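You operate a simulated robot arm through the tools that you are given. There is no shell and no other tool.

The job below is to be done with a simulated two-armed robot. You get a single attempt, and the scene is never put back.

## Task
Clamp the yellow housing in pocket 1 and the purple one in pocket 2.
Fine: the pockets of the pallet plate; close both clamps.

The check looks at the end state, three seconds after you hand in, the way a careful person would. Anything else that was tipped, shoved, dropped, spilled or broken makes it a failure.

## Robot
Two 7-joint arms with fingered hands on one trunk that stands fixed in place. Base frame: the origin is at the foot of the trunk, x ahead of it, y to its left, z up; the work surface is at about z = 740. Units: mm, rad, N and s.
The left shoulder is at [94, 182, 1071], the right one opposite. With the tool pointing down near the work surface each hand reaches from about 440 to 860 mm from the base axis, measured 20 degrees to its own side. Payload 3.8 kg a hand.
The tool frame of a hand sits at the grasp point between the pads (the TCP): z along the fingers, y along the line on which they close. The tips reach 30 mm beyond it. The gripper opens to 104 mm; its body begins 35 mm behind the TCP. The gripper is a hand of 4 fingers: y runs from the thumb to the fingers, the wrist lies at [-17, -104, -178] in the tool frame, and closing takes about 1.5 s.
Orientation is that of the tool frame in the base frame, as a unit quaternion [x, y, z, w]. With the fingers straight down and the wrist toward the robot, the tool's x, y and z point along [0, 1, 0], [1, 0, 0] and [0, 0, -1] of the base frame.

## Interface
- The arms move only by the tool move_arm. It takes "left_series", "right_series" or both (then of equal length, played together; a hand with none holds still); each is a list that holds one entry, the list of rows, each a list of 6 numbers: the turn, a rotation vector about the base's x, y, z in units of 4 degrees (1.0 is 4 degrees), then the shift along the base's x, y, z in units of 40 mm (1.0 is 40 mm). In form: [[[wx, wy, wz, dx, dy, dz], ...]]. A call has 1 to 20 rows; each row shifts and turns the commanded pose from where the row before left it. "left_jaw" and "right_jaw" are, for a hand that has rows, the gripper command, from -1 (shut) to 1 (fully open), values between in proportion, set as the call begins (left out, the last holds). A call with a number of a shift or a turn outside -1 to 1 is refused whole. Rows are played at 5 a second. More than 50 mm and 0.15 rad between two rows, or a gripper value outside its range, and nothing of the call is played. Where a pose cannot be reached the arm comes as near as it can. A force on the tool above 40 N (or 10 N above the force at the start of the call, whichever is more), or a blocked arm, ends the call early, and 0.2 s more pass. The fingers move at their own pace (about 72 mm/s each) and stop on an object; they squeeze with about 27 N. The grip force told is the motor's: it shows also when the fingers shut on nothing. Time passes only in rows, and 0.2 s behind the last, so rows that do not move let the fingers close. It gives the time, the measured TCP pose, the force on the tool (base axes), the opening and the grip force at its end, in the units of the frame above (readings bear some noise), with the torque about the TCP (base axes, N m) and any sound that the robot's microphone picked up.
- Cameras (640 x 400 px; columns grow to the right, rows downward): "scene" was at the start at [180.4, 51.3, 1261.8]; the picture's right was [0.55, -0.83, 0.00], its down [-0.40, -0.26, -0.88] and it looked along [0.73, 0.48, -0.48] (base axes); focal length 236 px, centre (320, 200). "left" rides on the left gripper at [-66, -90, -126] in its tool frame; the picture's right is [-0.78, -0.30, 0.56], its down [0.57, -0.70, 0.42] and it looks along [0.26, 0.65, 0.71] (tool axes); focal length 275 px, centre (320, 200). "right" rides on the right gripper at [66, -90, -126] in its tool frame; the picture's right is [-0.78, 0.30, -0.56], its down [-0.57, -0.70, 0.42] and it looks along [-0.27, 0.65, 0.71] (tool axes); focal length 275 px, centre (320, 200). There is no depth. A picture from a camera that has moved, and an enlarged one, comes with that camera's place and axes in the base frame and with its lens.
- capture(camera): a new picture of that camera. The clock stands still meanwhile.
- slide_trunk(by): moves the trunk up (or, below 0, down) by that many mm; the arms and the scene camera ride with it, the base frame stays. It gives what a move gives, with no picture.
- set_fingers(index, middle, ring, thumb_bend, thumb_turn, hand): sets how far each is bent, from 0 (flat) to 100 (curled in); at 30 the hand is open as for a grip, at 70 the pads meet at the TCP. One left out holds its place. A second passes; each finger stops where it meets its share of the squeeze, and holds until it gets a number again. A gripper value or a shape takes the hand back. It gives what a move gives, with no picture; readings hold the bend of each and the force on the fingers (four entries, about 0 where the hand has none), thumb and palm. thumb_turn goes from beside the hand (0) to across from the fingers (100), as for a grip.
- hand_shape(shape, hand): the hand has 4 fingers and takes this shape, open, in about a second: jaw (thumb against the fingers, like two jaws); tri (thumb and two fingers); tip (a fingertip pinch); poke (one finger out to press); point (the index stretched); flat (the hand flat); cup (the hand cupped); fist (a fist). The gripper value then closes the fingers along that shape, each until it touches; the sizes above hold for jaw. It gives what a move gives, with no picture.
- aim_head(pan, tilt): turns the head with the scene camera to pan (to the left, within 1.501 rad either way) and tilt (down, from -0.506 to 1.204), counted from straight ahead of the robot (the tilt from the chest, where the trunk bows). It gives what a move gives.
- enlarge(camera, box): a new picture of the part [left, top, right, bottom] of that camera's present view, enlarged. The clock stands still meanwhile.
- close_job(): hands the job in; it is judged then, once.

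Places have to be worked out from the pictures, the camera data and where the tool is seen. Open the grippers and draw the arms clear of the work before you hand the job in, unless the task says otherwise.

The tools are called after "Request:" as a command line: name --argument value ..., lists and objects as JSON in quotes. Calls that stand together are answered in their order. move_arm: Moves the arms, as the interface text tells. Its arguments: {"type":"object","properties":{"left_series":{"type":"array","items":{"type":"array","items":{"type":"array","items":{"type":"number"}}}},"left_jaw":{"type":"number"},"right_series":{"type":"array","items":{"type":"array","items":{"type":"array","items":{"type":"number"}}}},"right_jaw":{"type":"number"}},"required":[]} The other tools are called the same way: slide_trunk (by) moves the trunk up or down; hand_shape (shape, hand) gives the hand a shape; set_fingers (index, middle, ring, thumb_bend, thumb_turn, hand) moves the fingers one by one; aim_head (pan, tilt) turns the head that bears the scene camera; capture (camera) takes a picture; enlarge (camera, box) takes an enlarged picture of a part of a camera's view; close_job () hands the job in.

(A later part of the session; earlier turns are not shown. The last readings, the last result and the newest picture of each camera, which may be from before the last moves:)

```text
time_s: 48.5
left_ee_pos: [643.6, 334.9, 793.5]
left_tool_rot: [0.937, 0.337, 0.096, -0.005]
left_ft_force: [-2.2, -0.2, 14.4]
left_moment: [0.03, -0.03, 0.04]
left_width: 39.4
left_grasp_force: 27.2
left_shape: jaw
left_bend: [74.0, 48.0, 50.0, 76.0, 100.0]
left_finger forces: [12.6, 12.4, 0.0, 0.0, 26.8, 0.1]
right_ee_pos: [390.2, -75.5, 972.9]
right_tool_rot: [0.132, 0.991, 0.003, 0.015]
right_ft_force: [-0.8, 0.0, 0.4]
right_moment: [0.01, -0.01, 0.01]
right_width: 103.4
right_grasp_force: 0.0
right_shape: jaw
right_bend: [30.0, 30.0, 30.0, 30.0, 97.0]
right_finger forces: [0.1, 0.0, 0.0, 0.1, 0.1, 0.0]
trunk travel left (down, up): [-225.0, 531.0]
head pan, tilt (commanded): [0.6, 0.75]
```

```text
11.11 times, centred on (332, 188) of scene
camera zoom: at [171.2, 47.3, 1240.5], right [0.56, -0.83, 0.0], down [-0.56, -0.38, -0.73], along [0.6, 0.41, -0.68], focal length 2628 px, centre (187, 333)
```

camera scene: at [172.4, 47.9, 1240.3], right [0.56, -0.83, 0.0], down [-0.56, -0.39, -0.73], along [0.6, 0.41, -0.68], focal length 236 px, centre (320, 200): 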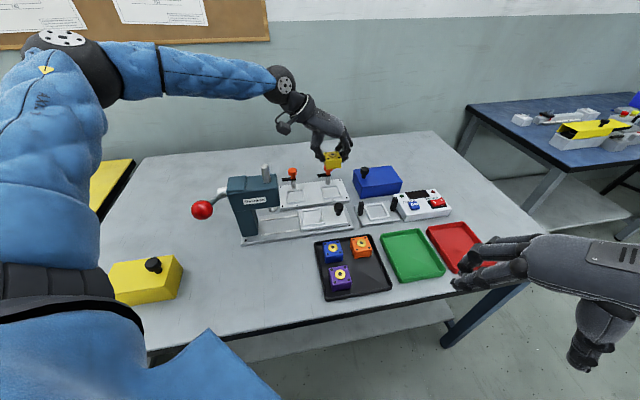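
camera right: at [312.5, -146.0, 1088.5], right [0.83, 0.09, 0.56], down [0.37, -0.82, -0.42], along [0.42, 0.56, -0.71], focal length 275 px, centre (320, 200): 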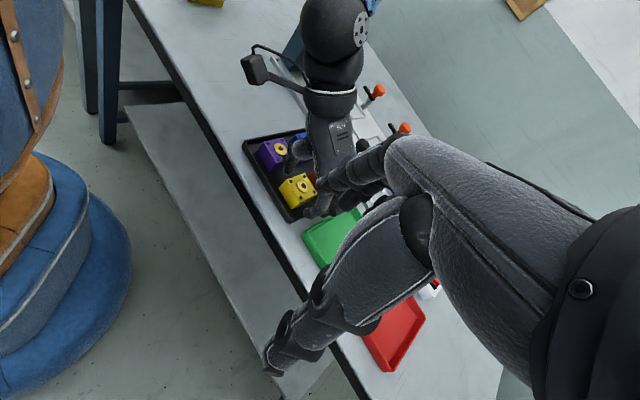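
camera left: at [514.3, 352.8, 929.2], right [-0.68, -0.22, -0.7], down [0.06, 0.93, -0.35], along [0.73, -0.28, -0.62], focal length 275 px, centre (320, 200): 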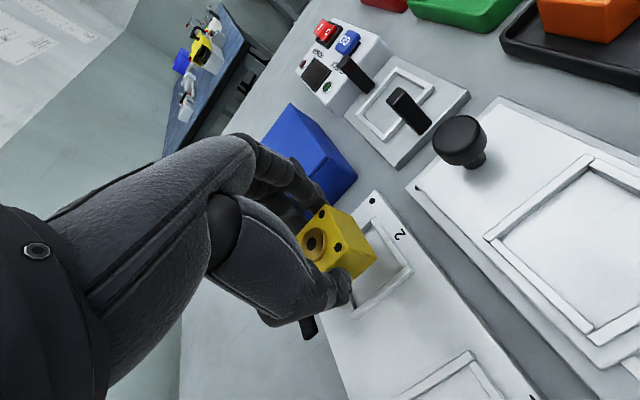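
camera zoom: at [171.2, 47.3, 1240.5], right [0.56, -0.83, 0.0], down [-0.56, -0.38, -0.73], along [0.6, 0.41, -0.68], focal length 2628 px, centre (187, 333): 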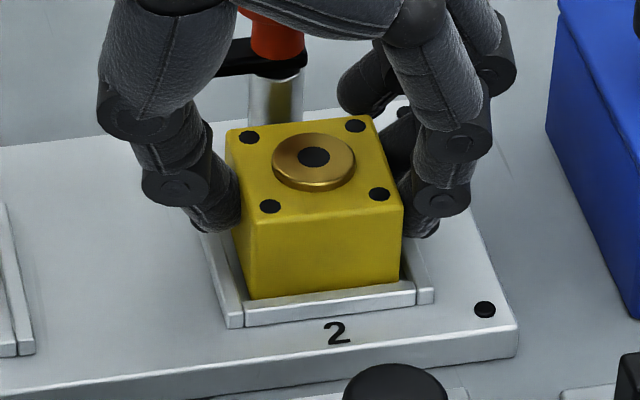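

Yellow is seated in pocket 2 (14 N vertical, no moment). I'll relieve the push by 2 mm and open the hand to about 62 mm.

Request:
move_arm --left_series '[[[0, 0, 0, 0, 0, 0.05], [0, 0, 0, 0, 0, 0], [0, 0, 0, 0, 0, 0], [0, 0, 0, 0, 0, 0], [0, 0, 0, 0, 0, 0]]]' --left_jaw 0.2

Request:
enlarge --camera "scene" --box '[306, 160, 354, 210]'

Request:
enlarge --camera "left" --box '[220, 160, 420, 380]'

```text
time_s: 49.7
left_ee_pos: [643.7, 336.3, 792.6]
left_tool_rot: [0.937, 0.337, 0.093, -0.005]
left_ft_force: [-0.4, -0.6, -0.3]
left_moment: [-0.03, 0.03, -0.03]
left_width: 61.8
left_grasp_force: 0.0
left_shape: jaw
left_bend: [73.0, 41.0, 37.0, 64.0, 99.0]
left_finger forces: [0.0, 0.1, 0.1, 0.0, 0.0, 0.0]
right_ee_pos: [391.0, -74.4, 973.4]
right_tool_rot: [0.132, 0.991, 0.001, 0.014]
right_ft_force: [-0.8, -0.1, 0.6]
right_moment: [-0.04, 0.02, -0.02]
right_width: 103.7
right_grasp_force: 0.1
right_shape: jaw
right_bend: [30.0, 30.0, 30.0, 30.0, 97.0]
right_finger forces: [0.0, 0.0, 0.0, 0.0, 0.0, 0.0]
trunk travel left (down, up): [-225.0, 531.0]
head pan, tilt (commanded): [0.6, 0.75]
```

```text
8.00 times, centred on (330, 185) of scene
camera zoom: at [173.0, 48.0, 1240.0], right [0.56, -0.83, 0.0], down [-0.56, -0.39, -0.73], along [0.6, 0.41, -0.68], focal length 1892 px, centre (240, 320)
```

zoom: 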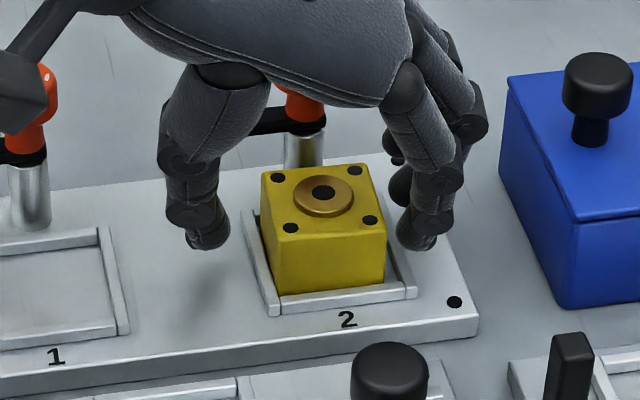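

```text
1.82 times, centred on (320, 270) of left
camera zoom: at [515.5, 354.6, 899.7], right [-0.68, -0.22, -0.7], down [0.06, 0.93, -0.35], along [0.73, -0.28, -0.62], focal length 500 px, centre (320, 73)
```

zoom: 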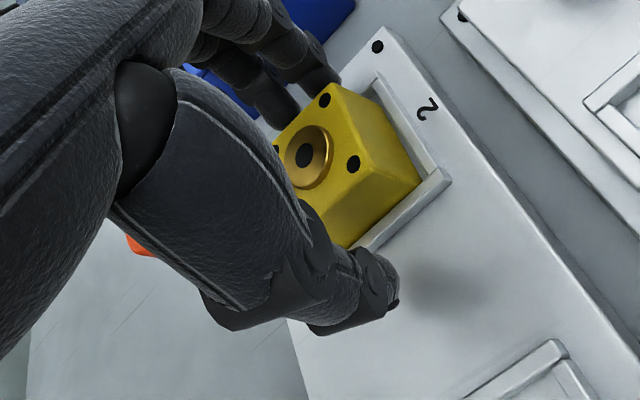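

Yellow sits squarely in pocket 2. Now I'll rise 48 mm above it and swing the hand's lean from +10° to about -8° about its closing axis, so the camera box will clear the press at pocket 1.

Request:
move_arm --left_series '[[[0, 0, 0, 0, 0, 0.4], [0, 0, 0, 0, 0, 0.8], [-0.57, 0.696, -0.048, 0.018, 0.018, 0], [-0.57, 0.696, -0.048, 0.018, 0.018, 0], [-0.57, 0.696, -0.048, 0.018, 0.018, 0], [-0.57, 0.696, -0.048, 0.018, 0.018, 0], [-0.57, 0.696, -0.048, 0.018, 0.018, 0], [0, 0, 0, 0, 0, 0]]]'

Request:
capture --camera "scene"

Request:
enlarge --camera "scene" --box '[306, 150, 354, 210]'

Request:
capture --camera "left"

```text
time_s: 51.5
left_ee_pos: [648.5, 339.4, 840.6]
left_tool_rot: [0.94, 0.333, -0.054, 0.047]
left_ft_force: [0.1, 0.0, 0.6]
left_moment: [-0.01, 0.0, 0.0]
left_width: 61.9
left_grasp_force: 0.0
left_shape: jaw
left_bend: [73.0, 41.0, 37.0, 64.0, 99.0]
left_finger forces: [0.0, 0.0, 0.0, 0.1, 0.1, 0.0]
right_ee_pos: [389.4, -75.2, 971.9]
right_tool_rot: [0.131, 0.991, 0.002, 0.014]
right_ft_force: [-0.5, 0.1, -0.3]
right_moment: [-0.05, -0.01, 0.01]
right_width: 103.4
right_grasp_force: 0.0
right_shape: jaw
right_bend: [30.0, 30.0, 30.0, 30.0, 97.0]
right_finger forces: [0.1, 0.0, 0.1, 0.0, 0.0, 0.0]
trunk travel left (down, up): [-225.0, 531.0]
head pan, tilt (commanded): [0.6, 0.75]
```

```text
taken
camera scene: at [172.9, 48.0, 1240.0], right [0.56, -0.83, 0.0], down [-0.56, -0.39, -0.73], along [0.6, 0.41, -0.68], focal length 236 px, centre (320, 200)
```

scene: 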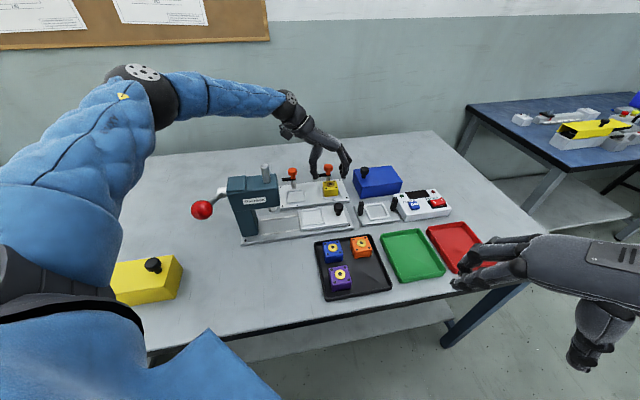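

```text
6.67 times, centred on (330, 180) of scene
camera zoom: at [172.9, 48.0, 1240.0], right [0.56, -0.83, 0.0], down [-0.56, -0.39, -0.73], along [0.6, 0.41, -0.68], focal length 1577 px, centre (253, 333)
```

zoom: 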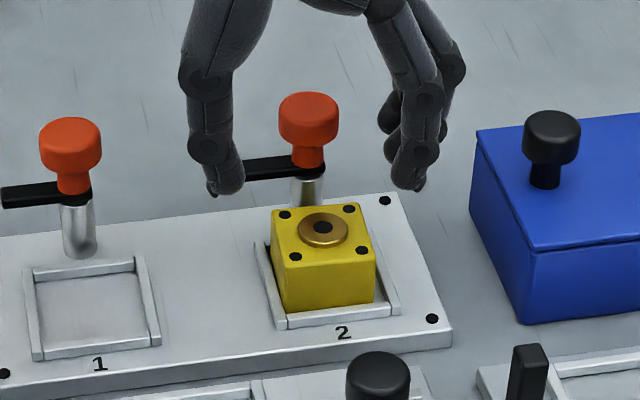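

```text
taken
camera left: at [548.6, 383.3, 968.8], right [-0.83, -0.32, -0.46], down [-0.03, 0.84, -0.53], along [0.56, -0.43, -0.71], focal length 275 px, centre (320, 200)
```

left: 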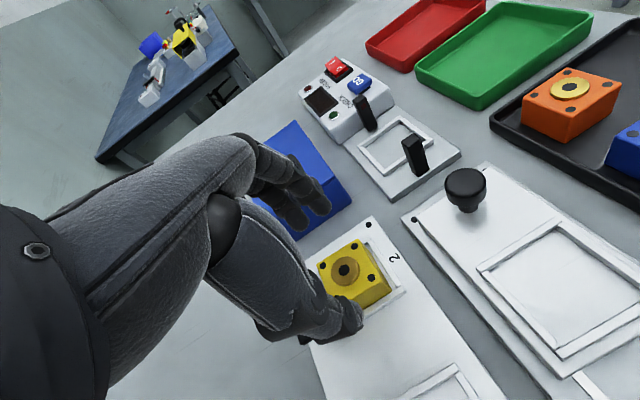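

The pose with the new lean is reachable and the camera box now sits 40 mm behind the TCP instead of 85. I'll descend around yellow again to z ≈ 794.

Request:
move_arm --left_series '[[[0, 0, 0, -0.015, 0.01, -0.4], [0, 0, 0, 0, 0, -0.4], [0, 0, 0, 0, 0, -0.3], [0, 0, 0, 0, 0, -0.06], [0, 0, 0, 0, 0, 0]]]'

Request:
enlarge --camera "scene" --box '[306, 160, 354, 210]'

Request:
enlarge --camera "left" --box '[220, 160, 420, 380]'

```text
time_s: 52.7
left_ee_pos: [641.3, 338.1, 798.0]
left_tool_rot: [0.94, 0.334, -0.053, 0.046]
left_ft_force: [0.4, 0.8, 0.0]
left_moment: [0.01, 0.02, -0.01]
left_width: 62.0
left_grasp_force: 0.0
left_shape: jaw
left_bend: [73.0, 41.0, 37.0, 63.0, 99.0]
left_finger forces: [0.1, 0.1, 0.1, 0.0, 0.0, 0.1]
left hand out of reach, approached as far as the arm can: row 3
right_ee_pos: [391.3, -74.2, 971.3]
right_tool_rot: [0.132, 0.991, 0.002, 0.013]
right_ft_force: [-0.7, 0.4, 0.1]
right_moment: [0.02, 0.0, -0.03]
right_width: 103.7
right_grasp_force: 0.0
right_shape: jaw
right_bend: [30.0, 30.0, 30.0, 30.0, 97.0]
right_finger forces: [0.0, 0.0, 0.0, 0.0, 0.0, 0.0]
trunk travel left (down, up): [-225.0, 531.0]
head pan, tilt (commanded): [0.6, 0.75]
```

```text
8.00 times, centred on (330, 185) of scene
camera zoom: at [173.0, 47.9, 1240.0], right [0.56, -0.83, 0.0], down [-0.56, -0.39, -0.73], along [0.6, 0.41, -0.68], focal length 1892 px, centre (240, 320)
```

zoom: 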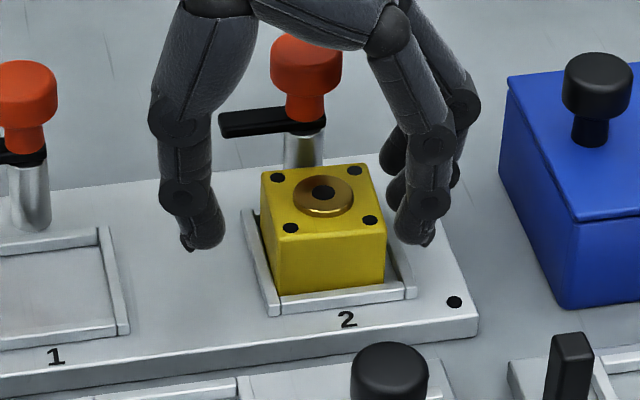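

```text
1.82 times, centred on (320, 270) of left
camera zoom: at [542.9, 381.0, 927.5], right [-0.82, -0.32, -0.46], down [-0.03, 0.85, -0.53], along [0.56, -0.42, -0.71], focal length 500 px, centre (320, 73)
```

zoom: 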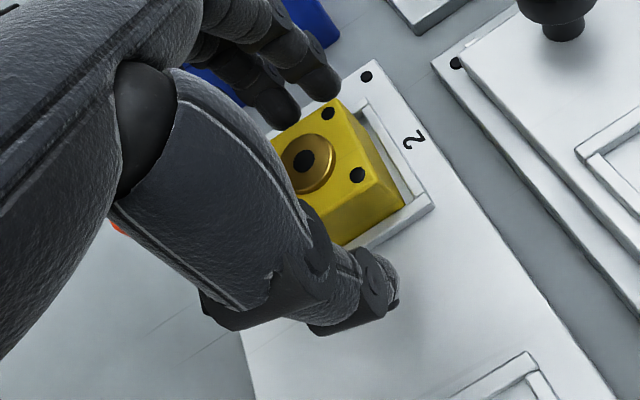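

Here the arm hit its reach limit at z = 798, so before regripping I'll do a dry run at pocket 1 with the empty hand: rise, move 110 mm along the plate, and test lowering there while watching the press.

Request:
move_arm --left_series '[[[0, 0, 0, 0, 0, 0.5], [0, 0, 0, 0, 0, 0.8], [0, 0, 0, -0.65, 0.65, 0], [0, 0, 0, -0.65, 0.65, 0], [0, 0, 0, -0.645, 0.645, 0], [0, 0, 0, 0, 0, -0.4], [0, 0, 0, 0, 0, -0.4], [0, 0, 0, 0, 0, 0]]]'

Request:
capture --camera "scene"

Request:
capture --camera "left"

Request:
enlarge --camera "right" --box '[280, 0, 480, 160]'

```text
time_s: 54.5
left_ee_pos: [566.4, 418.1, 818.5]
left_tool_rot: [0.94, 0.334, -0.054, 0.047]
left_ft_force: [1.1, 1.5, 0.8]
left_moment: [-0.01, -0.02, -0.04]
left_width: 62.2
left_grasp_force: 0.1
left_shape: jaw
left_bend: [73.0, 41.0, 37.0, 63.0, 99.0]
left_finger forces: [0.0, 0.0, 0.1, 0.0, 0.1, 0.0]
right_ee_pos: [389.5, -75.8, 972.5]
right_tool_rot: [0.132, 0.991, 0.002, 0.013]
right_ft_force: [-1.1, 1.1, 0.0]
right_moment: [0.0, 0.0, 0.01]
right_width: 103.6
right_grasp_force: 0.0
right_shape: jaw
right_bend: [30.0, 30.0, 30.0, 30.0, 97.0]
right_finger forces: [0.0, 0.0, 0.0, 0.0, 0.0, 0.0]
trunk travel left (down, up): [-225.0, 531.0]
head pan, tilt (commanded): [0.6, 0.75]
```

```text
taken
camera scene: at [172.9, 48.0, 1240.0], right [0.57, -0.82, 0.0], down [-0.56, -0.39, -0.73], along [0.6, 0.41, -0.68], focal length 236 px, centre (320, 200)
```

scene: 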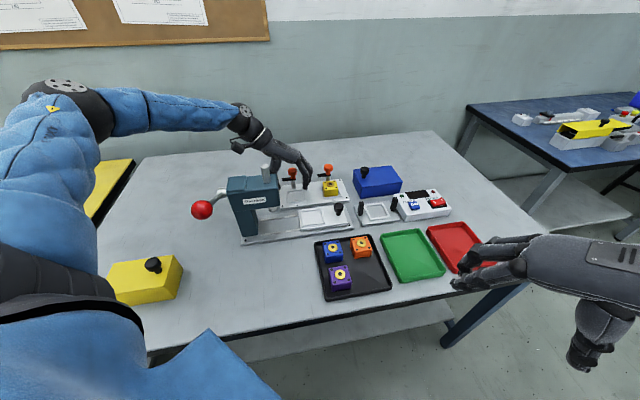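

```text
taken
camera left: at [467.5, 461.4, 945.9], right [-0.83, -0.32, -0.46], down [-0.03, 0.85, -0.53], along [0.56, -0.43, -0.71], focal length 275 px, centre (320, 200)
```

left: 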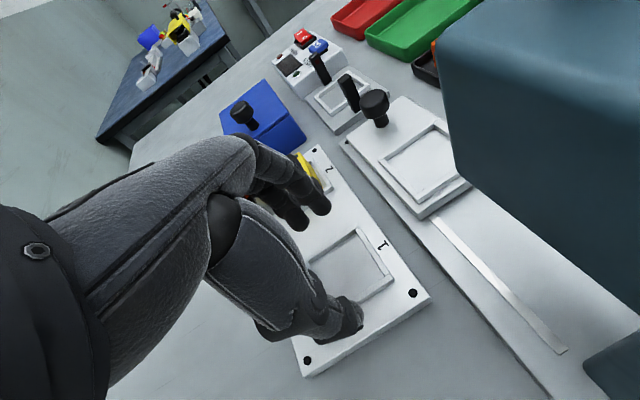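

```text
2.50 times, centred on (380, 80) of right
camera zoom: at [301.6, -145.0, 1096.2], right [0.81, 0.08, 0.58], down [0.38, -0.83, -0.41], along [0.44, 0.56, -0.7], focal length 688 px, centre (170, 500)
```

zoom: 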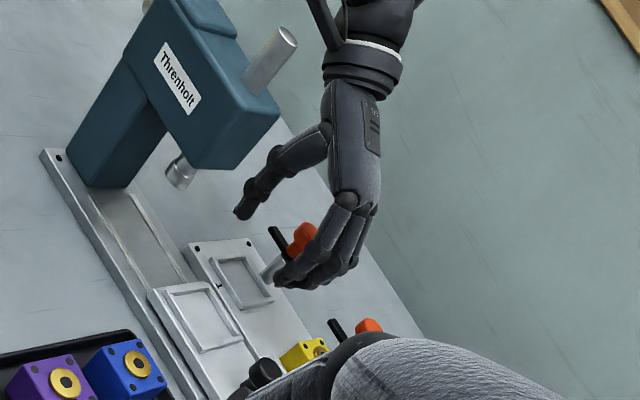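

At z = 818 over pocket 1 all is clear: the press head is beside and below the camera. I'll lower the empty hand the rest of the way to test z ≈ 795.

Request:
move_arm --left_series '[[[0, 0, 0, 0, 0, -0.3], [0, 0, 0, 0, 0, -0.3], [0, 0, 0, 0, 0, 0]]]'

Request:
capture --camera "left"

Request:
enlarge --camera "scene" --box '[210, 80, 350, 220]'

```text
time_s: 55.3
left_ee_pos: [566.0, 418.0, 791.9]
left_tool_rot: [0.94, 0.333, -0.055, 0.047]
left_ft_force: [-0.5, -0.3, -0.1]
left_moment: [-0.01, 0.0, -0.02]
left_width: 62.1
left_grasp_force: 0.0
left_shape: jaw
left_bend: [73.0, 41.0, 37.0, 63.0, 99.0]
left_finger forces: [0.0, 0.0, 0.1, 0.0, 0.2, 0.0]
right_ee_pos: [390.3, -75.6, 972.9]
right_tool_rot: [0.131, 0.991, 0.001, 0.013]
right_ft_force: [0.7, 1.0, -0.4]
right_moment: [0.0, 0.01, -0.01]
right_width: 103.7
right_grasp_force: 0.1
right_shape: jaw
right_bend: [30.0, 30.0, 30.0, 30.0, 97.0]
right_finger forces: [0.0, 0.0, 0.1, 0.1, 0.0, 0.0]
trunk travel left (down, up): [-225.0, 531.0]
head pan, tilt (commanded): [0.6, 0.75]
```

```text
taken
camera left: at [467.0, 460.7, 921.2], right [-0.83, -0.32, -0.46], down [-0.03, 0.85, -0.53], along [0.56, -0.43, -0.71], focal length 275 px, centre (320, 200)
```

left: 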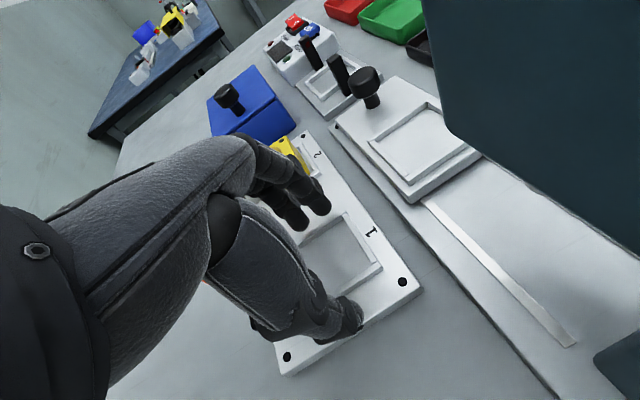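

```text
2.86 times, centred on (280, 150) of scene
camera zoom: at [172.9, 48.0, 1240.1], right [0.56, -0.83, 0.0], down [-0.56, -0.39, -0.73], along [0.6, 0.41, -0.68], focal length 676 px, centre (434, 343)
```

zoom: 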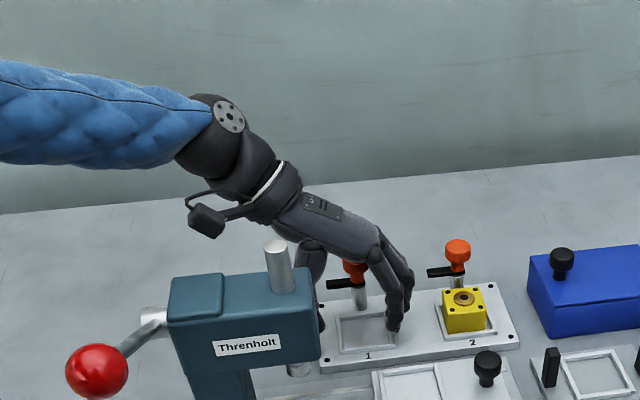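

The dry run is clean: no force at z = 792 and the camera box stays clear behind/above the press. I'll go back over pocket 2, drop the trunk 40 mm for more wrist range, and then regrip yellow.

Request:
move_arm --left_series '[[[0, 0, 0, 0, 0, 0.7], [0, 0, 0, 0, 0, 1], [0, 0, 0, 0.654, -0.667, 0], [0, 0, 0, 0.654, -0.667, 0], [0, 0, 0, 0.654, -0.667, 0], [0, 0, 0, 0, 0, 0]]]'

Request:
slide_trunk --by -40

Request:
enlarge --camera "scene" --box '[296, 120, 364, 190]'

```text
time_s: 56.7
left_ee_pos: [644.6, 336.6, 863.3]
left_tool_rot: [0.94, 0.334, -0.055, 0.047]
left_ft_force: [1.0, 0.6, 0.4]
left_moment: [0.02, -0.01, -0.02]
left_width: 62.0
left_grasp_force: 0.0
left_shape: jaw
left_bend: [73.0, 41.0, 37.0, 63.0, 99.0]
left_finger forces: [0.1, 0.0, 0.1, 0.1, 0.0, 0.0]
right_ee_pos: [390.1, -75.8, 971.6]
right_tool_rot: [0.131, 0.991, 0.002, 0.014]
right_ft_force: [-0.8, -0.1, -0.3]
right_moment: [-0.01, 0.02, 0.04]
right_width: 104.0
right_grasp_force: 0.1
right_shape: jaw
right_bend: [30.0, 30.0, 30.0, 30.0, 97.0]
right_finger forces: [0.1, 0.1, 0.0, 0.0, 0.0, 0.0]
trunk travel left (down, up): [-225.0, 531.0]
head pan, tilt (commanded): [0.6, 0.75]
```

```text
time_s: 57.5
left_ee_pos: [644.7, 336.8, 822.9]
left_tool_rot: [0.94, 0.334, -0.053, 0.048]
left_ft_force: [-0.1, 0.4, -0.6]
left_moment: [0.01, -0.01, 0.0]
left_width: 62.3
left_grasp_force: 0.0
left_shape: jaw
left_bend: [73.0, 41.0, 37.0, 63.0, 99.0]
left_finger forces: [0.0, 0.0, 0.0, 0.0, 0.1, 0.0]
right_ee_pos: [389.2, -75.3, 933.4]
right_tool_rot: [0.131, 0.991, 0.002, 0.014]
right_ft_force: [-0.7, 0.8, -0.2]
right_moment: [-0.02, 0.0, 0.03]
right_width: 103.8
right_grasp_force: 0.1
right_shape: jaw
right_bend: [30.0, 30.0, 30.0, 30.0, 97.0]
right_finger forces: [0.1, 0.0, 0.0, 0.0, 0.0, 0.0]
trunk travel left (down, up): [-185.0, 571.0]
head pan, tilt (commanded): [0.6, 0.75]
```

```text
5.71 times, centred on (330, 155) of scene
camera zoom: at [192.7, 47.8, 1198.8], right [0.56, -0.83, 0.0], down [-0.56, -0.39, -0.73], along [0.6, 0.41, -0.68], focal length 1352 px, centre (263, 457)
```

zoom: 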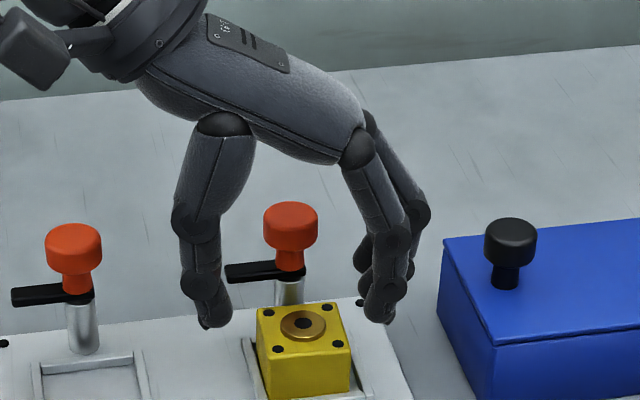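

The hand is over yellow at z = 823 with range to spare. I'll descend 28 mm around it.

Request:
move_arm --left_series '[[[0, 0, 0, 0, 0, -0.35], [0, 0, 0, 0, 0, -0.35], [0, 0, 0, 0, 0, 0], [0, 0, 0, 0, 0, 0]]]'

Request:
enlarge --camera "scene" --box '[306, 140, 354, 190]'

Request:
enlarge --camera "left" --box '[220, 160, 420, 380]'

```text
time_s: 58.5
left_ee_pos: [644.8, 336.8, 791.9]
left_tool_rot: [0.94, 0.334, -0.053, 0.048]
left_ft_force: [-0.7, -0.3, -0.3]
left_moment: [-0.01, 0.02, 0.01]
left_width: 61.9
left_grasp_force: 0.1
left_shape: jaw
left_bend: [73.0, 41.0, 37.0, 63.0, 99.0]
left_finger forces: [0.0, 0.0, 0.0, 0.0, 0.0, 0.1]
right_ee_pos: [390.8, -75.5, 931.8]
right_tool_rot: [0.131, 0.991, 0.002, 0.014]
right_ft_force: [0.4, 0.2, 0.6]
right_moment: [0.01, 0.0, 0.02]
right_width: 103.7
right_grasp_force: 0.1
right_shape: jaw
right_bend: [30.0, 30.0, 30.0, 30.0, 97.0]
right_finger forces: [0.1, 0.1, 0.0, 0.0, 0.0, 0.1]
trunk travel left (down, up): [-185.0, 571.0]
head pan, tilt (commanded): [0.6, 0.75]
```

```text
8.00 times, centred on (330, 165) of scene
camera zoom: at [193.4, 48.0, 1198.5], right [0.56, -0.83, 0.0], down [-0.56, -0.39, -0.73], along [0.6, 0.41, -0.68], focal length 1892 px, centre (240, 480)
```

zoom: 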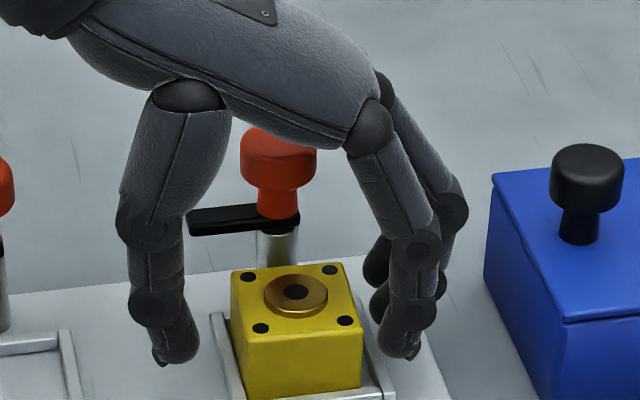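

```text
1.82 times, centred on (320, 270) of left
camera zoom: at [545.1, 379.9, 921.5], right [-0.83, -0.32, -0.46], down [-0.03, 0.85, -0.53], along [0.56, -0.43, -0.71], focal length 500 px, centre (320, 73)
```

zoom: 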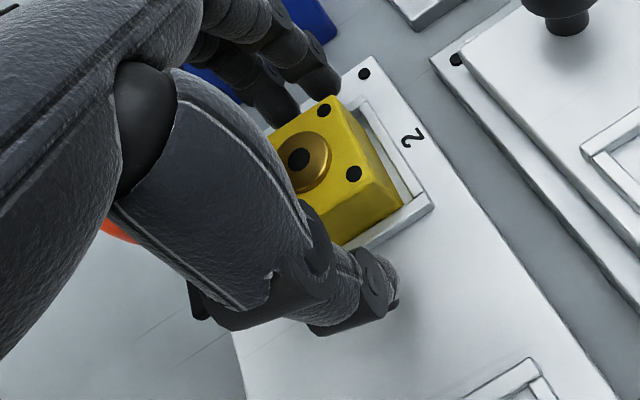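

Fingers and thumb straddle yellow without contact. Closing the grip now.

Request:
move_arm --left_series '[[[0, 0, 0, 0, 0, 0], [0, 0, 0, 0, 0, 0], [0, 0, 0, 0, 0, 0], [0, 0, 0, 0, 0, 0], [0, 0, 0, 0, 0, 0], [0, 0, 0, 0, 0, 0], [0, 0, 0, 0, 0, 0], [0, 0, 0, 0, 0, 0]]]' --left_jaw -1

Request:
enlarge --camera "scene" --box '[306, 140, 354, 190]'

```text
time_s: 60.3
left_ee_pos: [645.0, 336.4, 792.8]
left_tool_rot: [0.94, 0.334, -0.055, 0.047]
left_ft_force: [-0.7, 0.3, -0.1]
left_moment: [0.01, 0.0, 0.0]
left_width: 36.9
left_grasp_force: 26.9
left_shape: jaw
left_bend: [74.0, 48.0, 48.0, 74.0, 100.0]
left_finger forces: [13.5, 7.4, 3.0, 0.1, 24.2, 0.1]
right_ee_pos: [389.4, -74.7, 932.6]
right_tool_rot: [0.132, 0.991, 0.002, 0.014]
right_ft_force: [-1.1, 0.6, -0.5]
right_moment: [0.01, 0.0, -0.03]
right_width: 103.6
right_grasp_force: 0.1
right_shape: jaw
right_bend: [30.0, 30.0, 30.0, 30.0, 97.0]
right_finger forces: [0.0, 0.0, 0.0, 0.0, 0.1, 0.0]
trunk travel left (down, up): [-185.0, 571.0]
head pan, tilt (commanded): [0.6, 0.75]
```

```text
8.00 times, centred on (330, 165) of scene
camera zoom: at [193.5, 48.0, 1198.5], right [0.56, -0.83, 0.0], down [-0.56, -0.39, -0.73], along [0.6, 0.41, -0.68], focal length 1892 px, centre (240, 480)
```

zoom: 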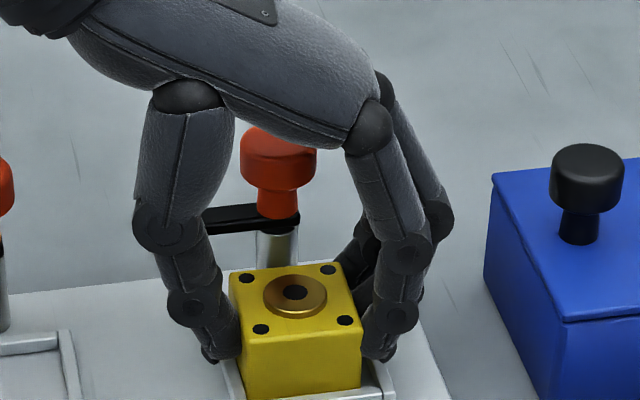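

All three fingers and the thumb hold yellow now with negligible side force. I'll lift it 55 mm and check its attitude.

Request:
move_arm --left_series '[[[0, 0, 0, 0, 0, 0.1], [0, 0, 0, 0, 0, 0.2], [0, 0, 0, 0, 0, 0.4], [0, 0, 0, 0, 0, 0.67], [0, 0, 0, 0, 0, 0], [0, 0, 0, 0, 0, 0]]]'

Request:
enlarge --camera "scene" --box '[316, 135, 350, 170]'

Request:
enlarge --camera "scene" --box '[296, 120, 364, 190]'

```text
time_s: 61.7
left_ee_pos: [644.6, 336.9, 846.6]
left_tool_rot: [0.94, 0.333, -0.054, 0.047]
left_ft_force: [0.3, -0.1, -1.4]
left_moment: [-0.01, 0.01, -0.03]
left_width: 36.8
left_grasp_force: 26.8
left_shape: jaw
left_bend: [74.0, 48.0, 48.0, 74.0, 100.0]
left_finger forces: [13.3, 7.4, 3.1, 0.0, 24.0, 0.0]
right_ee_pos: [389.8, -75.6, 932.4]
right_tool_rot: [0.131, 0.991, 0.001, 0.013]
right_ft_force: [-0.3, -0.2, -0.1]
right_moment: [0.01, -0.03, 0.03]
right_width: 103.6
right_grasp_force: 0.1
right_shape: jaw
right_bend: [30.0, 30.0, 30.0, 30.0, 97.0]
right_finger forces: [0.0, 0.0, 0.1, 0.1, 0.0, 0.1]
trunk travel left (down, up): [-185.0, 571.0]
head pan, tilt (commanded): [0.6, 0.75]
```

```text
11.43 times, centred on (333, 152) of scene
camera zoom: at [193.5, 48.0, 1198.5], right [0.56, -0.83, 0.0], down [-0.56, -0.39, -0.73], along [0.6, 0.41, -0.68], focal length 2703 px, centre (171, 743)
```

zoom: 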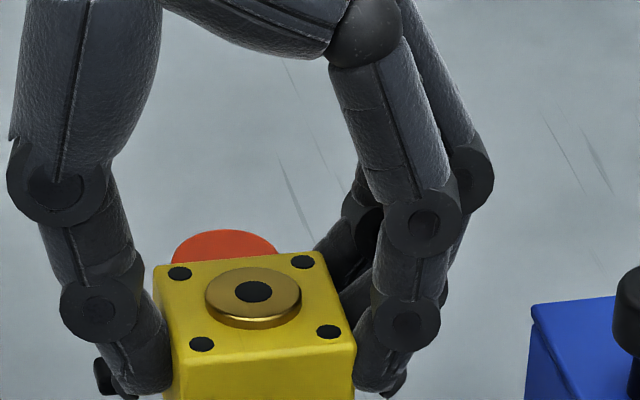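

```text
5.71 times, centred on (330, 155) of scene
camera zoom: at [193.5, 48.0, 1198.5], right [0.56, -0.83, 0.0], down [-0.56, -0.39, -0.73], along [0.6, 0.41, -0.68], focal length 1352 px, centre (263, 457)
```

zoom: 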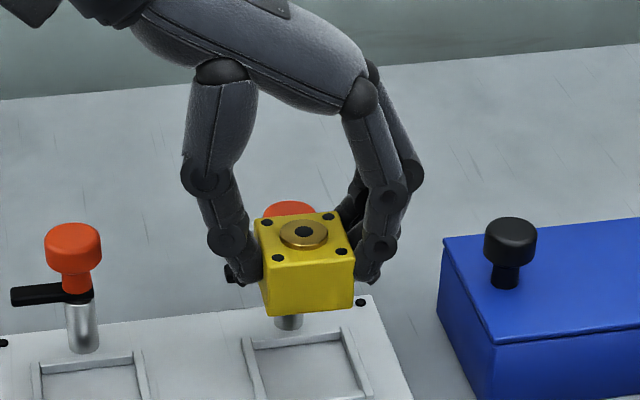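

Yellow hangs level. Since it was seated nearly centred in pocket 2 (about 2.7 mm to -u), moving exactly (-75.9, +75.9) mm should centre it on pocket 1; I'll go up to ~880 first to pass the knob, then down to ~832.

Request:
move_arm --left_series '[[[0, 0, 0, 0, 0, 0.85], [0, 0, 0, -0.6325, 0.6325, 0], [0, 0, 0, -0.6325, 0.6325, 0], [0, 0, 0, -0.6325, 0.6325, 0], [0, 0, 0, 0, 0, -0.6], [0, 0, 0, 0, 0, -0.6], [0, 0, 0, 0, 0, 0], [0, 0, 0, 0, 0, 0]]]'

Request:
capture --camera "scene"

Request:
enlarge --camera "scene" --box '[276, 140, 316, 190]'

Request:
capture --camera "left"

```text
time_s: 63.5
left_ee_pos: [567.1, 413.7, 833.8]
left_tool_rot: [0.94, 0.334, -0.055, 0.047]
left_ft_force: [0.3, -0.2, -0.4]
left_moment: [0.04, 0.05, -0.04]
left_width: 36.7
left_grasp_force: 27.0
left_shape: jaw
left_bend: [74.0, 48.0, 48.0, 74.0, 100.0]
left_finger forces: [13.4, 7.6, 3.3, 0.0, 24.2, 0.0]
right_ee_pos: [390.1, -75.6, 932.3]
right_tool_rot: [0.131, 0.991, 0.002, 0.013]
right_ft_force: [0.2, -0.5, -0.1]
right_moment: [0.01, 0.02, 0.01]
right_width: 103.7
right_grasp_force: 0.0
right_shape: jaw
right_bend: [30.0, 30.0, 30.0, 30.0, 97.0]
right_finger forces: [0.0, 0.0, 0.0, 0.1, 0.0, 0.0]
trunk travel left (down, up): [-185.0, 571.0]
head pan, tilt (commanded): [0.6, 0.75]
```

```text
taken
camera scene: at [193.5, 48.1, 1198.5], right [0.56, -0.83, 0.0], down [-0.56, -0.39, -0.73], along [0.6, 0.41, -0.68], focal length 236 px, centre (320, 200)
```

scene: 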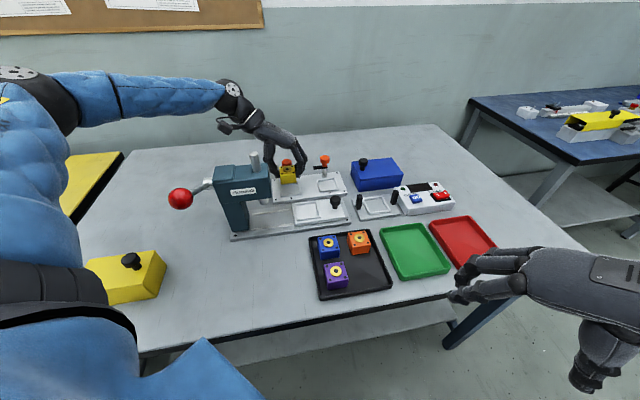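

```text
8.00 times, centred on (296, 165) of scene
camera zoom: at [193.5, 48.1, 1198.5], right [0.56, -0.83, 0.0], down [-0.56, -0.39, -0.73], along [0.6, 0.41, -0.68], focal length 1892 px, centre (512, 480)
```

zoom: 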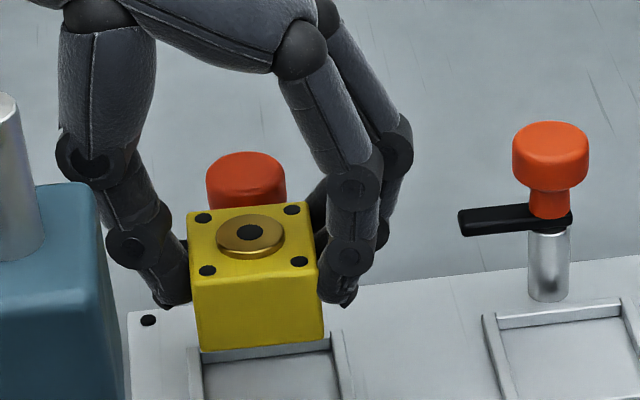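

```text
taken
camera left: at [468.0, 456.7, 962.0], right [-0.83, -0.32, -0.46], down [-0.03, 0.85, -0.53], along [0.56, -0.43, -0.71], focal length 275 px, centre (320, 200)
```

left: 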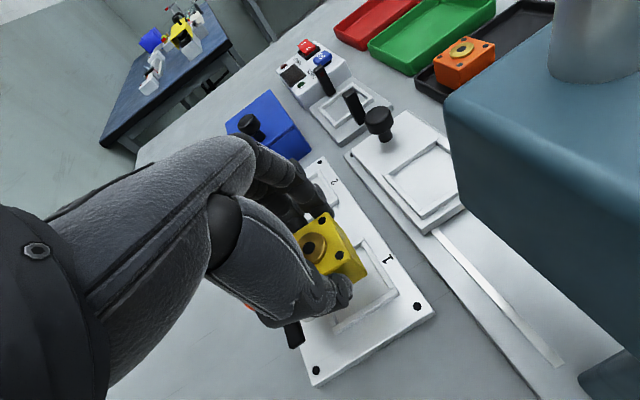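

Yellow reads (569.8, 411.1) over pocket 1 at (571.8, 411.1), with about -1.7° yaw. I'll correct by (+2.0, -0.5) mm and +1.7° yaw, and lower 33 mm.

Request:
move_arm --left_series '[[[0, 0, 0.4, 0.05, -0.0125, 0], [0, 0, 0, 0, 0, -0.4], [0, 0, 0, 0, 0, -0.4], [0, 0, 0, 0, 0, 0], [0, 0, 0, 0, 0, 0]]]'

Request:
enlarge --camera "scene" --box '[276, 155, 316, 205]'

Request:
capture --camera "left"

```text
time_s: 64.7
left_ee_pos: [570.9, 412.8, 802.9]
left_tool_rot: [0.935, 0.347, -0.054, 0.048]
left_ft_force: [0.5, -0.2, -1.7]
left_moment: [-0.01, 0.01, -0.01]
left_width: 36.4
left_grasp_force: 26.8
left_shape: jaw
left_bend: [74.0, 48.0, 48.0, 74.0, 100.0]
left_finger forces: [13.3, 7.5, 3.1, 0.0, 24.3, 0.0]
right_ee_pos: [391.6, -75.0, 933.8]
right_tool_rot: [0.132, 0.991, 0.002, 0.013]
right_ft_force: [0.5, -0.4, -0.3]
right_moment: [0.0, 0.0, -0.02]
right_width: 103.7
right_grasp_force: 0.0
right_shape: jaw
right_bend: [30.0, 30.0, 30.0, 30.0, 97.0]
right_finger forces: [0.1, 0.0, 0.0, 0.0, 0.0, 0.0]
trunk travel left (down, up): [-185.0, 571.0]
head pan, tilt (commanded): [0.6, 0.75]
```

```text
8.00 times, centred on (296, 180) of scene
camera zoom: at [193.5, 48.1, 1198.5], right [0.56, -0.83, 0.0], down [-0.56, -0.39, -0.73], along [0.6, 0.41, -0.68], focal length 1892 px, centre (512, 360)
```

zoom: 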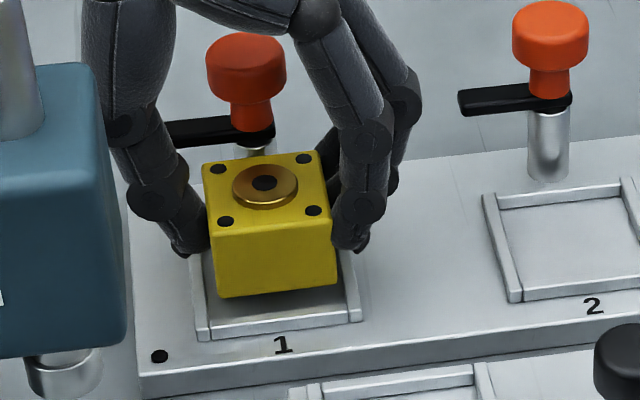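

```text
taken
camera left: at [469.9, 453.6, 930.6], right [-0.82, -0.35, -0.46], down [-0.06, 0.84, -0.53], along [0.58, -0.41, -0.71], focal length 275 px, centre (320, 200)
```

left: 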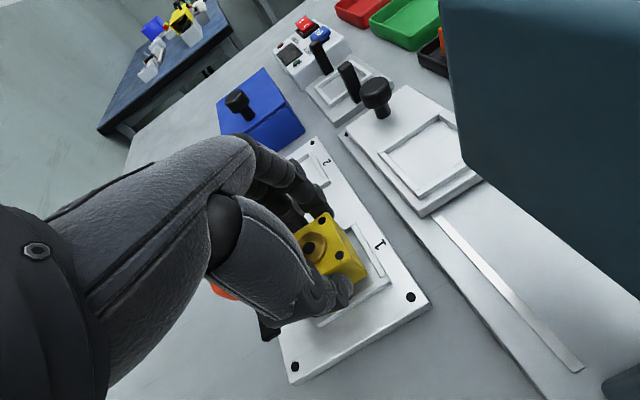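

The housing is within 1 mm of pocket 1's centre. I'll lower the last ~10 mm in 2 mm steps until it seats.

Request:
move_arm --left_series '[[[0, 0, 0, 0, 0, -0.06], [0, 0, 0, 0, 0, -0.06], [0, 0, 0, 0, 0, -0.05], [0, 0, 0, 0, 0, -0.05], [0, 0, 0, 0, 0, 0]]]'

Request:
enlarge --camera "scene" --box '[276, 155, 316, 205]'

```text
time_s: 65.9
left_ee_pos: [570.7, 411.8, 792.6]
left_tool_rot: [0.935, 0.347, -0.054, 0.048]
left_ft_force: [-0.8, -0.6, -1.5]
left_moment: [-0.01, 0.02, -0.02]
left_width: 36.6
left_grasp_force: 26.9
left_shape: jaw
left_bend: [74.0, 48.0, 48.0, 74.0, 100.0]
left_finger forces: [13.5, 7.6, 3.2, 0.0, 24.3, 0.1]
right_ee_pos: [390.9, -74.8, 933.0]
right_tool_rot: [0.132, 0.991, 0.001, 0.014]
right_ft_force: [-0.1, -0.2, 1.4]
right_moment: [-0.02, 0.01, 0.01]
right_width: 103.8
right_grasp_force: 0.1
right_shape: jaw
right_bend: [30.0, 30.0, 30.0, 30.0, 97.0]
right_finger forces: [0.1, 0.0, 0.0, 0.0, 0.0, 0.0]
trunk travel left (down, up): [-185.0, 571.0]
head pan, tilt (commanded): [0.6, 0.75]
```

```text
8.00 times, centred on (296, 180) of scene
camera zoom: at [193.5, 48.1, 1198.5], right [0.56, -0.83, 0.0], down [-0.56, -0.39, -0.73], along [0.6, 0.41, -0.68], focal length 1892 px, centre (512, 360)
```

zoom: 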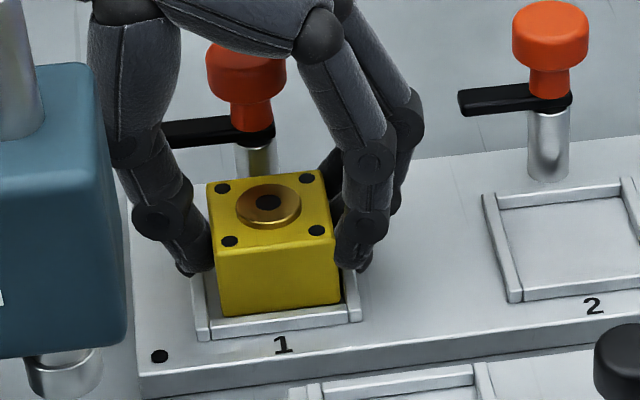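

The housing is inside the pocket ribs with no contact yet. I'll lower a few more millimetres in 1.2 mm steps to seat it.

Request:
move_arm --left_series '[[[0, 0, 0, 0, 0, -0.03], [0, 0, 0, 0, 0, -0.03], [0, 0, 0, 0, 0, -0.03], [0, 0, 0, 0, 0, 0]]]'

Request:
enlarge --camera "scene" --box '[276, 155, 316, 205]'

```text
time_s: 66.9
left_ee_pos: [570.9, 412.2, 792.7]
left_tool_rot: [0.935, 0.346, -0.051, 0.049]
left_ft_force: [0.5, 3.0, 11.3]
left_moment: [0.05, 0.01, 0.03]
left_width: 37.4
left_grasp_force: 27.0
left_shape: jaw
left_bend: [74.0, 48.0, 48.0, 74.0, 100.0]
left_finger forces: [13.9, 7.8, 3.7, 0.0, 26.9, 0.0]
right_ee_pos: [390.4, -75.8, 933.4]
right_tool_rot: [0.132, 0.991, 0.001, 0.013]
right_ft_force: [0.5, -1.1, 0.0]
right_moment: [0.01, 0.03, 0.0]
right_width: 103.7
right_grasp_force: 0.1
right_shape: jaw
right_bend: [30.0, 30.0, 30.0, 30.0, 97.0]
right_finger forces: [0.0, 0.0, 0.1, 0.0, 0.0, 0.1]
trunk travel left (down, up): [-185.0, 571.0]
head pan, tilt (commanded): [0.6, 0.75]
```

```text
8.00 times, centred on (296, 180) of scene
camera zoom: at [192.5, 47.7, 1198.8], right [0.56, -0.83, 0.0], down [-0.56, -0.39, -0.73], along [0.6, 0.41, -0.68], focal length 1892 px, centre (512, 360)
```

zoom: 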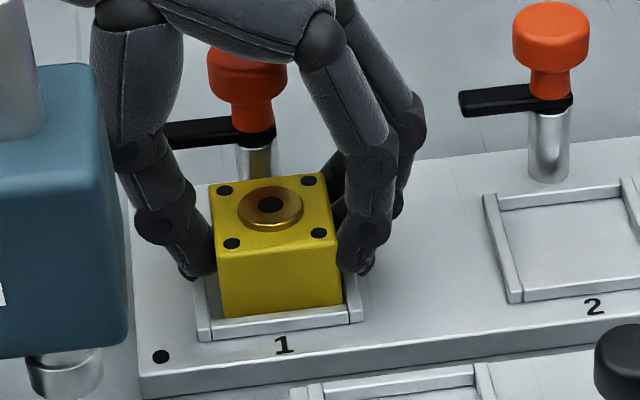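

Seated: 11 N upward at the expected height, small moment. I'll relieve slightly and open to ~62 mm.

Request:
move_arm --left_series '[[[0, 0, 0, 0, 0, 0.04], [0, 0, 0, 0, 0, 0], [0, 0, 0, 0, 0, 0], [0, 0, 0, 0, 0, 0], [0, 0, 0, 0, 0, 0]]]' --left_jaw 0.2

Request:
enlarge --camera "scene" --box '[276, 155, 316, 205]'

```text
time_s: 68.1
left_ee_pos: [570.1, 411.4, 790.0]
left_tool_rot: [0.935, 0.347, -0.054, 0.047]
left_ft_force: [0.2, -0.1, 0.2]
left_moment: [-0.02, -0.03, -0.04]
left_width: 62.2
left_grasp_force: 0.0
left_shape: jaw
left_bend: [73.0, 41.0, 37.0, 64.0, 99.0]
left_finger forces: [0.0, 0.0, 0.0, 0.0, 0.1, 0.1]
right_ee_pos: [390.6, -75.1, 933.4]
right_tool_rot: [0.131, 0.991, 0.001, 0.014]
right_ft_force: [-0.4, 0.0, -0.4]
right_moment: [0.04, 0.01, -0.03]
right_width: 103.8
right_grasp_force: 0.0
right_shape: jaw
right_bend: [30.0, 30.0, 30.0, 30.0, 97.0]
right_finger forces: [0.0, 0.0, 0.1, 0.0, 0.1, 0.0]
trunk travel left (down, up): [-185.0, 571.0]
head pan, tilt (commanded): [0.6, 0.75]
```

```text
8.00 times, centred on (296, 180) of scene
camera zoom: at [193.4, 48.0, 1198.5], right [0.56, -0.83, 0.0], down [-0.56, -0.39, -0.73], along [0.6, 0.41, -0.68], focal length 1892 px, centre (512, 360)
```

zoom: 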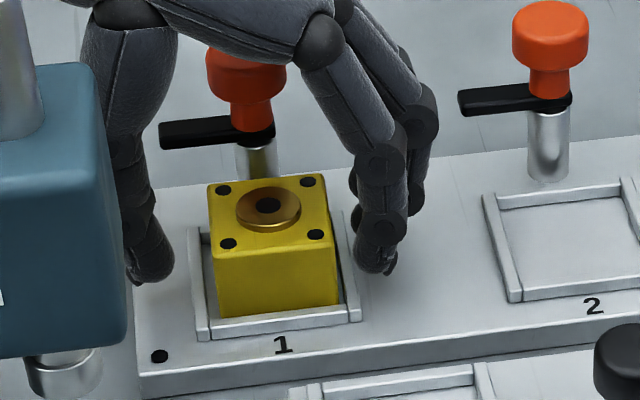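

Yellow is released, squarely in pocket 1. I'll rise to z ≈ 930 and carry the open hand over to purple's place near (408, 164), then down to ~840.

Request:
move_arm --left_series '[[[0, 0, 0, 0, 0, 0.5], [0, 0, 0, 0, 0, 1], [0, 0, 0, 0, 0, 1], [0, 0, 0, 0, 0, 1], [0, 0, 0, -0.579, -0.884, 0], [0, 0, 0, -0.579, -0.884, 0], [0, 0, 0, -0.579, -0.884, 0], [0, 0, 0, -0.579, -0.884, 0], [0, 0, 0, -0.579, -0.884, 0], [0, 0, 0, -0.579, -0.884, 0], [0, 0, 0, -0.579, -0.884, 0], [0, 0, 0, 0, 0, -0.75], [0, 0, 0, 0, 0, -0.75], [0, 0, 0, 0, 0, 0]]]'

Request:
aim_head --pan 0.4 --tilt 0.85

Request:
capture --camera "scene"

Request:
capture --camera "left"

```text
time_s: 71.1
left_ee_pos: [406.0, 165.6, 873.4]
left_tool_rot: [0.935, 0.347, -0.054, 0.049]
left_ft_force: [-0.3, 0.0, -1.0]
left_moment: [0.02, -0.01, -0.02]
left_width: 61.8
left_grasp_force: 0.1
left_shape: jaw
left_bend: [73.0, 41.0, 37.0, 63.0, 99.0]
left_finger forces: [0.0, 0.1, 0.1, 0.0, 0.0, 0.0]
right_ee_pos: [390.2, -75.2, 932.9]
right_tool_rot: [0.132, 0.991, 0.002, 0.013]
right_ft_force: [0.3, -0.5, -0.4]
right_moment: [0.02, -0.01, -0.02]
right_width: 103.9
right_grasp_force: 0.0
right_shape: jaw
right_bend: [30.0, 30.0, 30.0, 30.0, 97.0]
right_finger forces: [0.0, 0.0, 0.1, 0.0, 0.0, 0.0]
trunk travel left (down, up): [-185.0, 571.0]
head pan, tilt (commanded): [0.6, 0.75]
```

```text
time_s: 71.9
left_ee_pos: [405.8, 166.0, 873.1]
left_tool_rot: [0.935, 0.347, -0.054, 0.048]
left_ft_force: [0.7, 0.2, 0.7]
left_moment: [0.01, -0.01, -0.04]
left_width: 62.0
left_grasp_force: 0.0
left_shape: jaw
left_bend: [73.0, 41.0, 37.0, 63.0, 99.0]
left_finger forces: [0.1, 0.0, 0.0, 0.1, 0.0, 0.0]
right_ee_pos: [390.4, -74.3, 932.7]
right_tool_rot: [0.131, 0.991, 0.002, 0.013]
right_ft_force: [-0.5, 0.0, -0.4]
right_moment: [0.0, 0.0, 0.05]
right_width: 103.5
right_grasp_force: 0.0
right_shape: jaw
right_bend: [30.0, 30.0, 30.0, 30.0, 97.0]
right_finger forces: [0.0, 0.0, 0.1, 0.0, 0.0, 0.0]
trunk travel left (down, up): [-185.0, 571.0]
head pan, tilt (commanded): [0.4, 0.85]
```

```text
taken
camera scene: at [197.0, 31.6, 1190.6], right [0.39, -0.92, 0.0], down [-0.69, -0.29, -0.66], along [0.61, 0.26, -0.75], focal length 236 px, centre (320, 200)
```

scene: 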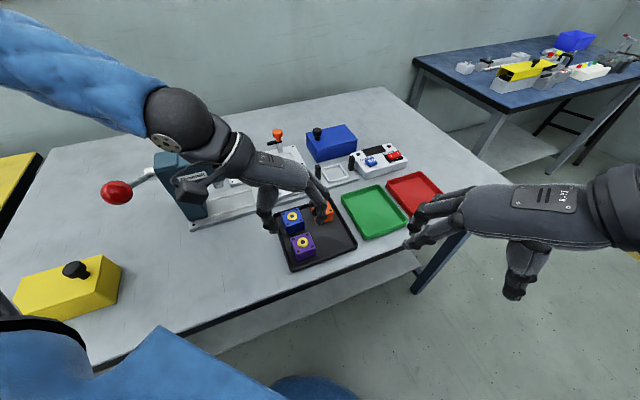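

```text
taken
camera left: at [306.6, 206.5, 1000.9], right [-0.82, -0.35, -0.46], down [-0.06, 0.84, -0.53], along [0.58, -0.41, -0.71], focal length 275 px, centre (320, 200)
```

left: 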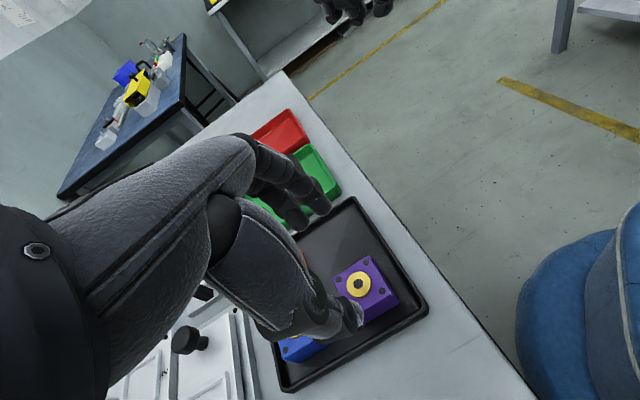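

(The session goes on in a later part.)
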